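You operate a simulated robot arm through the tools that you are given. There is no shell and no other tool. Be economical: measure what you need, move in short steps, check, and stop when the job is done.

The job below is to be done with a simulated robot arm. You get a single attempt, and the scene is never put back.

## Task
Push the desk drawer shut.
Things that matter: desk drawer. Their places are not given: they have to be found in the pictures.

The check looks at the end state, three seconds after you hand in, the way a careful person would. Anything else that was tipped, shoved, dropped, spilled or broken makes it a failure.

## Robot
A 6-joint arm with a two-finger parallel gripper, fixed in place. Base frame: the origin is at the foot of the arm, x ahead of it, y to its left, z up. Units: m, rad, N and s.
With the tool pointing down near the work surface it reaches from about 0.16 to 0.6 m from the base axis. Its first joint turns from -1.152 to 1.152 rad. Payload 2.7 kg.
The TCP is the grasp point between the finger pads, 0.023 m short of the fingertips. In the tool frame z runs along the fingers and y along their closing line. The gripper opens to 0.094 m. The fingers are 0.038 m wide and 0.01 m thick; the gripper's body (0.054 by 0.096 m) begins 0.039 m behind the TCP.
Orientation is that of the tool frame in the base frame, as a unit quaternion [w, x, y, z]. With the fingers straight down and closing along the base's y, the tool's x points along the base's -x, its y along +y and its z along -z.

## Interface
- The arm moves only by the tool send_rows. Its argument "commands" is a list of rows, each a list of 3 entries, a list of its own where there are three numbers: the turn, a rotation vector about the tool's x, y, z in rad, then the shift along the tool's x, y, z in m, then the closure, from 0 (fully open) to 1 (shut). In form: [[[ax, ay, az], [tx, ty, tz], grip], ...]. A call has 1 to 20 rows; each row is the pose to reach, as a shift and turn from the pose commanded when the call began, along the tool's axes at that moment. A row lasts 0.2 s, in which the tool goes at most 0.05 m and 0.15 rad; a call with a longer step from one row to the next is refused whole, and so is a gripper value outside its range. Where a pose cannot be reached the arm comes as near as it can. A force on the tool above 40 N (or 10 N above the force at the start of the call, whichever is more), or a blocked arm, ends the call early, and 0.2 s more pass. The fingers move at their own pace (about 0.045 m/s each) and stop on an object; they squeeze with about 36 N. The grip force told is the motor's: it shows also when the fingers shut on nothing. Time passes only in rows, and 0.2 s behind the last, so rows that repeat a pose let the fingers close. The reply holds the time, the measured pose of the TCP, the force on the tool along the base axes, the opening and the grip force, in the units named above and with some noise.
- Cameras (640 x 400 px; columns grow to the right, rows downward): "scene" is fixed at [0.0629, -0.4378, 1.374]; the picture's right is [0.76, -0.65, 0.00], its down [-0.52, -0.61, -0.59] and it looks along [0.39, 0.45, -0.80] (base axes); focal length 325 px, centre (320, 200). "wrist" rides on the gripper at [-0.039, 0, -0.044] in the tool frame; the picture's right is [0.00, -1.00, 0.00], its down [0.97, 0.00, -0.24] and it looks along [0.24, 0.00, 0.97] (tool axes); focal length 218 px, centre (320, 200).
- get_image(camera): a new picture of that camera. No time passes.
- measure_at(camera, pixels): for up to 12 pixels [column, row] of the newest picture of that camera ("zoom" is the newest enlarged one), the place [x, y, z] in the base frame of the surface seen there, good to about 0.002 m, but the place of the scene camera against the robot may be out by one fixed shift of up to 0.012 m in any direction. No time passes.
- close_up(camera, box): a new picture of the part [left, top, right, bottom] of that camera's present view, enlarged. No time passes.
- sign_off(): hands the job in; it is judged then, once.

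Go step by step. Measure first, check grasps and placings, and put right what went wrong. The budget is 60 turns and 22 pictures, counting those below and the enlarged ones. Unless the task says otherwise, let go and move clear before handing in, and close with one line.

The tools are called as a command line: name --argument value ..., lists and objects as JSON in quotes. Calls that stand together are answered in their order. send_rows: Moves the arm, as the interface text tells. Its arguments: {"type":"object","properties":{"commands":{"type":"array","items":{"type":"array"}}},"required":["commands"]} The other tools are called the same way: get_image (camera) takes a picture; measure_at (camera, pixels) gives the place of the surface under pixels of a picture; close_up (camera, box) takes an enlarged picture of a part of a camera's view; sign_off () hands the job in.

At the start:

```text
time_s: 0.0
eef_pos: [0.3108, -0.2039, 0.938]
tool_rot: [0.0, 0.0, 1.0, -0.001]
contact_force: [0.4, 0.3, -1.1]
opening: 0.0943
finger_force: 0.0
```

scene: 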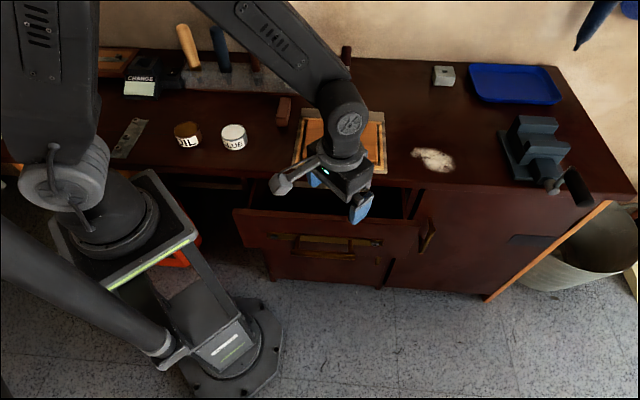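
wrist: 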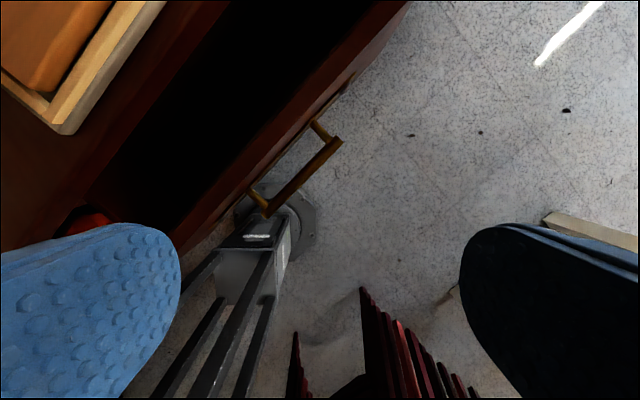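

The scene shows the drawer open, with its front's top edge running roughly from (235,210) to (420,225) and a handle near (325,243). I'll enlarge that area and measure it.

close_up --camera "scene" --box '[220, 140, 460, 290]'

measure_at --camera "scene" --pixels '[[237, 212], [300, 217], [415, 226], [240, 230], [410, 245], [275, 238], [380, 243], [330, 240], [390, 185], [270, 178], [450, 186], [425, 235]]'

measure_at --camera "wrist" --pixels '[[262, 205], [335, 142], [300, 175], [200, 225], [380, 50], [300, 105], [60, 130], [170, 10], [230, 100], [190, 200]]'

```text
2.67 times, centred on (340, 215) of scene
```

zoom: 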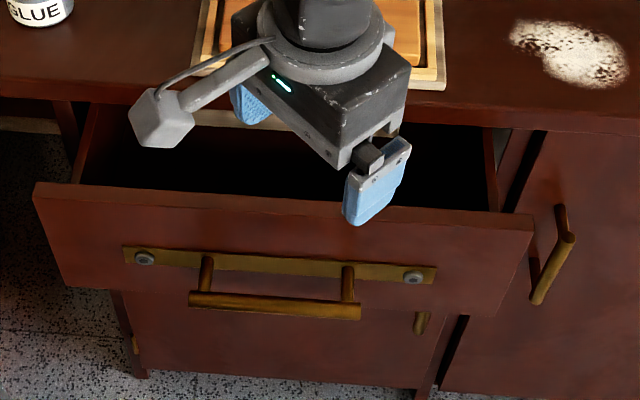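

```text
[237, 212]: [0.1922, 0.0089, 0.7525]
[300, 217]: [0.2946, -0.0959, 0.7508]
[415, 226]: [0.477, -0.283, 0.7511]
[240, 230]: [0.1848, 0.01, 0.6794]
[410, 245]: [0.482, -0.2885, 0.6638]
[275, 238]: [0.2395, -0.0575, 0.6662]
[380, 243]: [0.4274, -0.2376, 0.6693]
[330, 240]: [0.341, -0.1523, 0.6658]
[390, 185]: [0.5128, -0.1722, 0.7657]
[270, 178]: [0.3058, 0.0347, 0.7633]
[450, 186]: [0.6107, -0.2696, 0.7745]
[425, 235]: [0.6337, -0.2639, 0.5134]
```

```text
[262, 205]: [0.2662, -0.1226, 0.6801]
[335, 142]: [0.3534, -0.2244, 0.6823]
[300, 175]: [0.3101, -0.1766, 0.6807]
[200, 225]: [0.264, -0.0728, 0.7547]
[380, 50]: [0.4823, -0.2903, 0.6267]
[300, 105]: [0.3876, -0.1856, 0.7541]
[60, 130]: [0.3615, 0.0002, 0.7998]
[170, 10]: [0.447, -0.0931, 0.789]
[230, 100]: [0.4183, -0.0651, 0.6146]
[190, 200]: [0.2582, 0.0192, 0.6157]
```

The front's outer face runs along (0.70, -0.71), so the push direction is about (0.71, 0.70). Its top is at z≈0.752, the handle bar at z≈0.68, and the desk overhangs it. A knob sticks out of the gripper around (290,180), so I'll measure that and the desk edge before choosing a tool tilt.

measure_at --camera "zoom" --pixels '[[145, 120], [180, 115], [230, 70], [160, 145], [330, 80], [500, 105], [500, 122], [280, 195], [280, 240], [280, 262], [120, 285], [280, 290]]'

measure_at --camera "scene" --pixels '[[345, 120], [330, 160], [450, 175], [450, 192], [500, 220], [395, 225], [440, 240], [265, 168]]'

```text
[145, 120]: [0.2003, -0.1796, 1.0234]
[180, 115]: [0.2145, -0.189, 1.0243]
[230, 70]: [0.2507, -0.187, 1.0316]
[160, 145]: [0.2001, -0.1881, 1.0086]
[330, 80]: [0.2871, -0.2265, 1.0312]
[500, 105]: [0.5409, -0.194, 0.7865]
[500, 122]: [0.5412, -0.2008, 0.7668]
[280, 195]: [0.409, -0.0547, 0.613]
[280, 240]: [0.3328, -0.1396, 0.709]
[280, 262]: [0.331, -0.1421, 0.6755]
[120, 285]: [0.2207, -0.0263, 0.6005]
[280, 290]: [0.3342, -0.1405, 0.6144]
```

```text
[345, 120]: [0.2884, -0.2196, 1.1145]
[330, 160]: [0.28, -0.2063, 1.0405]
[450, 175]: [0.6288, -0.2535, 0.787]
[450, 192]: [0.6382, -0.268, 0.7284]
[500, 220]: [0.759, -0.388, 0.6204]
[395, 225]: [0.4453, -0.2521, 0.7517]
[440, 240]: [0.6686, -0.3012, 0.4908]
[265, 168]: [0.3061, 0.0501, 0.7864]
```

The face is at about n = 0.139 along (0.707, 0.707) with its centre at (0.335, -0.137). It spans z 0.60–0.752, and the handle sits below 0.70. I'll push with shut fingertips above the handle, tilted about 60° forward so the gripper body stays clear of the desk overhang. First, high up, I'll turn and close the fingers.

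send_rows --commands '[[[0, 0, -0.131], [-0.006, 0.006, 0], 0.3], [[0, 0, -0.262], [-0.012, 0.012, 0], 0.6], [[0, 0, -0.393], [-0.018, 0.018, 0], 1], [[0, 0, -0.524], [-0.024, 0.024, 0], 1], [[0, 0, -0.655], [-0.03, 0.03, 0], 1], [[0, 0, -0.785], [-0.035, 0.035, 0], 1], [[0, 0, -0.785], [-0.035, 0.035, 0], 1]]'

```text
time_s: 1.6
eef_pos: [0.3461, -0.1694, 0.938]
tool_rot: [0.001, -0.384, 0.923, 0.0]
contact_force: [0.1, 0.1, 0.5]
opening: 0.0
finger_force: 36.2
```

The turn worked: the tool now faces along the push direction and the fingers are shut. Next I'll tilt it forward 60° at this height.

send_rows --commands '[[[0, -0.131, 0], [0, 0, 0], 1], [[0, -0.262, 0], [0, 0, 0], 1], [[0, -0.393, 0], [0, 0, 0], 1], [[0, -0.524, 0], [0, 0, 0], 1], [[0, -0.655, 0], [0, 0, 0], 1], [[0, -0.785, 0], [0, 0, 0], 1], [[0, -0.916, 0], [0, 0, 0], 1], [[0, -1.047, 0], [0, 0, 0], 1], [[0, -1.047, 0], [0, 0, 0], 1]]'

get_image --camera "scene"

```text
time_s: 3.6
eef_pos: [0.3441, -0.1684, 0.938]
tool_rot: [0.463, -0.331, 0.8, 0.191]
contact_force: [-0.3, 0.2, 0.3]
opening: 0.0
finger_force: 36.0
```

```text
18 pictures are left
```

scene: 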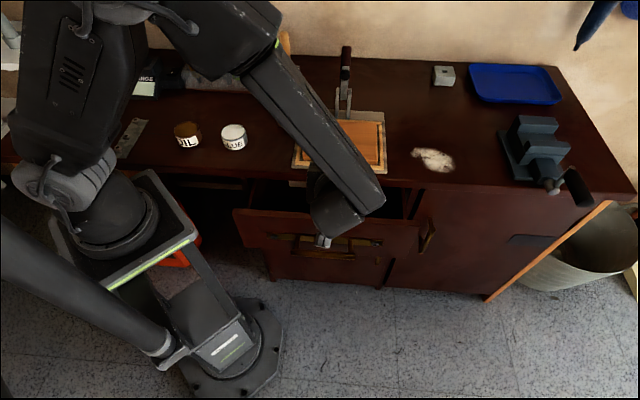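

The tilt reads 60° as planned and the arm is free. Now I'll back off from the face, centre on the drawer and descend in front of it.

send_rows --commands '[[[0, 0, 0], [0.014, 0.014, -0.024], 1], [[0, 0, 0], [0.0275, 0.028, -0.0476], 1], [[0, 0, 0], [0.0535, 0.028, -0.0326], 1], [[0, 0, 0], [0.0795, 0.028, -0.0176], 1], [[0, 0, 0], [0.1055, 0.028, -0.0026], 1], [[0, 0, 0], [0.1315, 0.028, 0.0124], 1], [[0, 0, 0], [0.1565, 0.028, 0.0268], 1], [[0, 0, 0], [0.1815, 0.028, 0.0413], 1], [[0, 0, 0], [0.2063, 0.028, 0.0556], 1], [[0, 0, 0], [0.2063, 0.028, 0.0556], 1]]'

get_image --camera "scene"

get_image --camera "wrist"

```text
time_s: 5.8
eef_pos: [0.2869, -0.1904, 0.7313]
tool_rot: [0.462, -0.332, 0.8, 0.191]
contact_force: [-0.2, 0.4, -0.3]
opening: 0.0
finger_force: 36.1
```

```text
17 pictures are left
```

scene: 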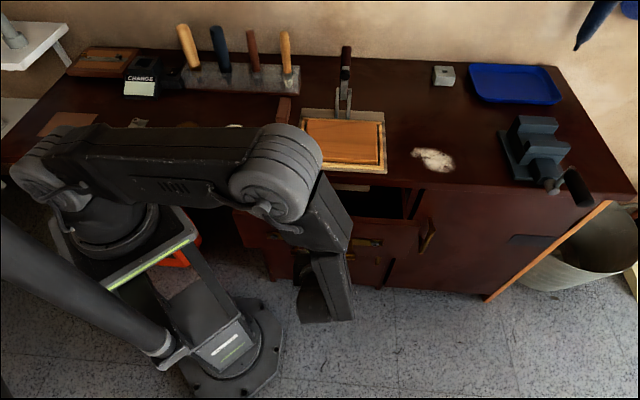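

```text
16 pictures are left
```

wrist: 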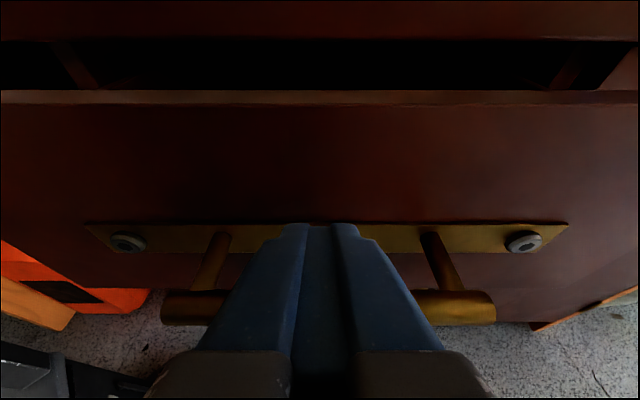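

The fingers sit centred above the handle bar in the wrist view, with tips at about (320,225), and the face is square to them. Before pushing, I'll check the height of the elbow at (275,170), plus the face and the desk edge.

measure_at --camera "scene" --pixels '[[280, 140], [305, 150], [290, 210], [320, 175], [345, 230], [350, 300], [310, 145], [250, 130]]'

measure_at --camera "wrist" --pixels '[[150, 98], [500, 98], [320, 150], [150, 180], [500, 180], [320, 20], [120, 20], [560, 20], [320, 37], [180, 310], [470, 310], [330, 229]]'

```text
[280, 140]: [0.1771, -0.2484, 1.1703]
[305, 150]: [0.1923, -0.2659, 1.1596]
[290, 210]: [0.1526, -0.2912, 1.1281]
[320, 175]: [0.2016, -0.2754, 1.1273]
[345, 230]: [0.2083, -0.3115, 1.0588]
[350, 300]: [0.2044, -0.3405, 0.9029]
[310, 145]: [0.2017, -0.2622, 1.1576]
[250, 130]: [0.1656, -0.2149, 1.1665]
```

```text
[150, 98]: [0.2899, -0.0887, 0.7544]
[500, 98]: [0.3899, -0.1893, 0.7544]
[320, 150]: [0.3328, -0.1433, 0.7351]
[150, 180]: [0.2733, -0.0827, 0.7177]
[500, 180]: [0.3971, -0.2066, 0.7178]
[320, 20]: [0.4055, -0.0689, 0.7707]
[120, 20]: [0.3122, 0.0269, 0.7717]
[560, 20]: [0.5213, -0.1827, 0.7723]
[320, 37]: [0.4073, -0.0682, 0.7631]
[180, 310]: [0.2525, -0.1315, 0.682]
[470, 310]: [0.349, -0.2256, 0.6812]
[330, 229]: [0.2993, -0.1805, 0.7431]
```

The elbow is well above the desk at z≈1.16. The face is at n=0.134 and the desk edge at n=0.238, so contact comes after about 0.036 m. I'll push slowly along n for 0.12 m.

send_rows --commands '[[[0, 0, 0], [-0.005, 0, 0.00866], 1], [[0, 0, 0], [-0.01, 0, 0.01732], 1], [[0, 0, 0], [-0.014, 0, 0.02425], 1], [[0, 0, 0], [-0.017, 0, 0.02944], 1], [[0, 0, 0], [-0.02, 0, 0.03464], 1], [[0, 0, 0], [-0.023, 0, 0.03984], 1], [[0, 0, 0], [-0.026, 0, 0.04503], 1], [[0, 0, 0], [-0.029, 0, 0.05023], 1], [[0, 0, 0], [-0.032, 0, 0.05543], 1], [[0, 0, 0], [-0.035, 0, 0.06062], 1], [[0, 0, 0], [-0.038, 0, 0.06582], 1], [[0, 0, 0], [-0.041, 0, 0.07101], 1], [[0, 0, 0], [-0.044, 0, 0.07621], 1], [[0, 0, 0], [-0.047, 0, 0.08141], 1], [[0, 0, 0], [-0.05, 0, 0.0866], 1], [[0, 0, 0], [-0.053, 0, 0.0918], 1], [[0, 0, 0], [-0.056, 0, 0.09699], 1], [[0, 0, 0], [-0.06, 0, 0.10392], 1]]'

get_image --camera "wrist"

```text
time_s: 9.6
eef_pos: [0.3718, -0.101, 0.7313]
tool_rot: [0.463, -0.331, 0.8, 0.191]
contact_force: [-2.2, -1.2, 0.3]
opening: 0.0
finger_force: 36.2
```

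```text
15 pictures are left
```

wrist: 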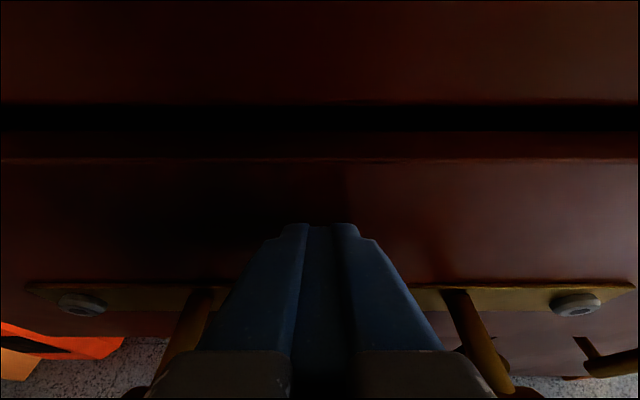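

The drawer slides in with about 2.5 N on the tool and a narrow gap still shows near row 115. I'll keep pushing in smaller steps until it stops.

send_rows --commands '[[[0, 0, 0], [-0.002, 0, 0.00346], 1], [[0, 0, 0], [-0.004, 0, 0.00693], 1], [[0, 0, 0], [-0.006, 0, 0.01039], 1], [[0, 0, 0], [-0.008, 0, 0.01386], 1], [[0, 0, 0], [-0.01, 0, 0.01732], 1], [[0, 0, 0], [-0.012, 0, 0.02078], 1], [[0, 0, 0], [-0.014, 0, 0.02425], 1], [[0, 0, 0], [-0.016, 0, 0.02771], 1], [[0, 0, 0], [-0.018, 0, 0.03118], 1], [[0, 0, 0], [-0.02, 0, 0.03464], 1], [[0, 0, 0], [-0.022, 0, 0.0381], 1], [[0, 0, 0], [-0.024, 0, 0.04157], 1]]'

get_image --camera "wrist"

measure_at --camera "wrist" --pixels '[[150, 200], [500, 200], [320, 50], [150, 50], [500, 50], [620, 345]]'

```text
time_s: 12.0
eef_pos: [0.401, -0.0743, 0.7311]
tool_rot: [0.461, -0.33, 0.801, 0.191]
contact_force: [-7.5, -6.6, 2.5]
opening: 0.0
finger_force: 35.8
stopped in row 12: the force on the tool passed its limit (the readings are from after the stop); the commanded pose is now the measured one
```

```text
14 pictures are left
```

wrist: 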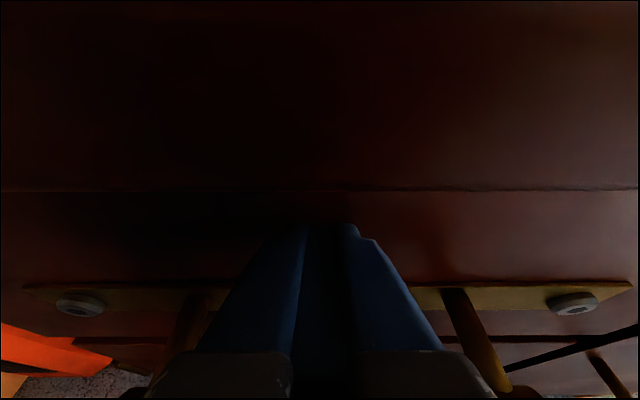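

```text
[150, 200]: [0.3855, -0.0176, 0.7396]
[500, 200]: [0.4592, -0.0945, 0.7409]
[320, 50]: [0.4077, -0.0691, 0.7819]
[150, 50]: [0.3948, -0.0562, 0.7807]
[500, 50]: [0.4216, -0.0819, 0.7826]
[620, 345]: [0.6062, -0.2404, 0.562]
```

The push stopped on a force rise, with the drawer face at n≈0.259, level with the neighbouring door at n≈0.259, so it appears fully home. I'll back straight off 0.06 m, then check.

send_rows --commands '[[[0, 0, 0], [0.003, 0, -0.0052], 1], [[0, 0, 0], [0.01, 0, -0.01732], 1], [[0, 0, 0], [0.02, 0, -0.03464], 1], [[0, 0, 0], [0.035, 0, -0.0606], 1], [[0, 0, 0], [0.05, 0, -0.0866], 1], [[0, 0, 0], [0.065, 0, -0.1126], 1], [[0, 0, 0], [0.065, 0, -0.1126], 1]]'

get_image --camera "wrist"

get_image --camera "scene"

measure_at --camera "wrist" --pixels '[[200, 120], [450, 120], [320, 130], [620, 150], [620, 200], [320, 50]]'

```text
time_s: 13.6
eef_pos: [0.3069, -0.1666, 0.7349]
tool_rot: [0.46, -0.331, 0.802, 0.19]
contact_force: [0.0, 0.5, 0.4]
opening: 0.0
finger_force: 36.1
```

```text
13 pictures are left
```

wrist: 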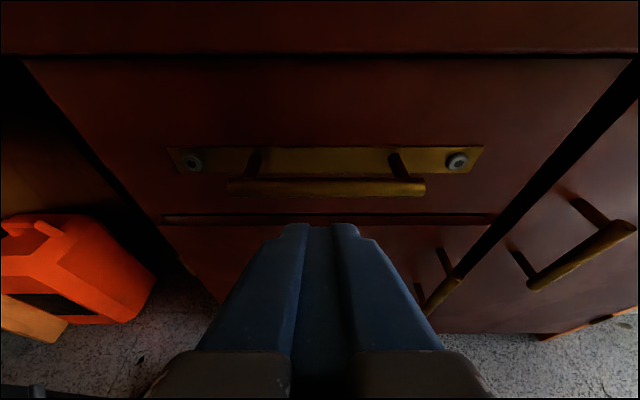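

```text
12 pictures are left
```

scene: 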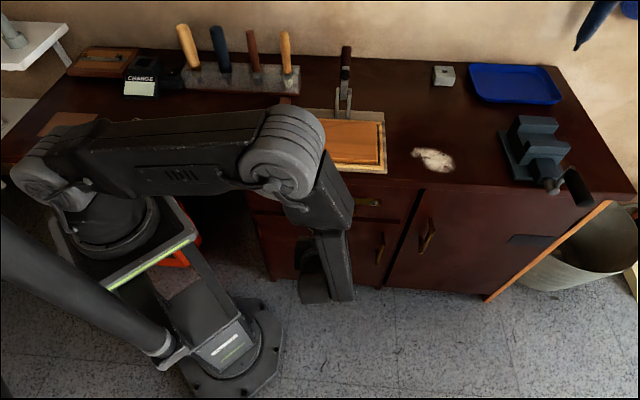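

```text
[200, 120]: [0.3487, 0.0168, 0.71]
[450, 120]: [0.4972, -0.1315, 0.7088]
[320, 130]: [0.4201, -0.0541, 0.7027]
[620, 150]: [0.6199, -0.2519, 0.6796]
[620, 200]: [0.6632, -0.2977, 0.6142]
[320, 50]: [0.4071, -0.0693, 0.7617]
```

The drawer is shut: its face measures level with the neighbouring doors to within about 1 mm, it stayed put when I backed off, and nothing else in view has moved. The tool is clear and free of load, so I'm handing in.

sign_off

```text
The job is handed in.
```

The desk drawer is pushed fully shut, level with the neighbouring door, and the arm is clear of it; nothing else in view was moved.
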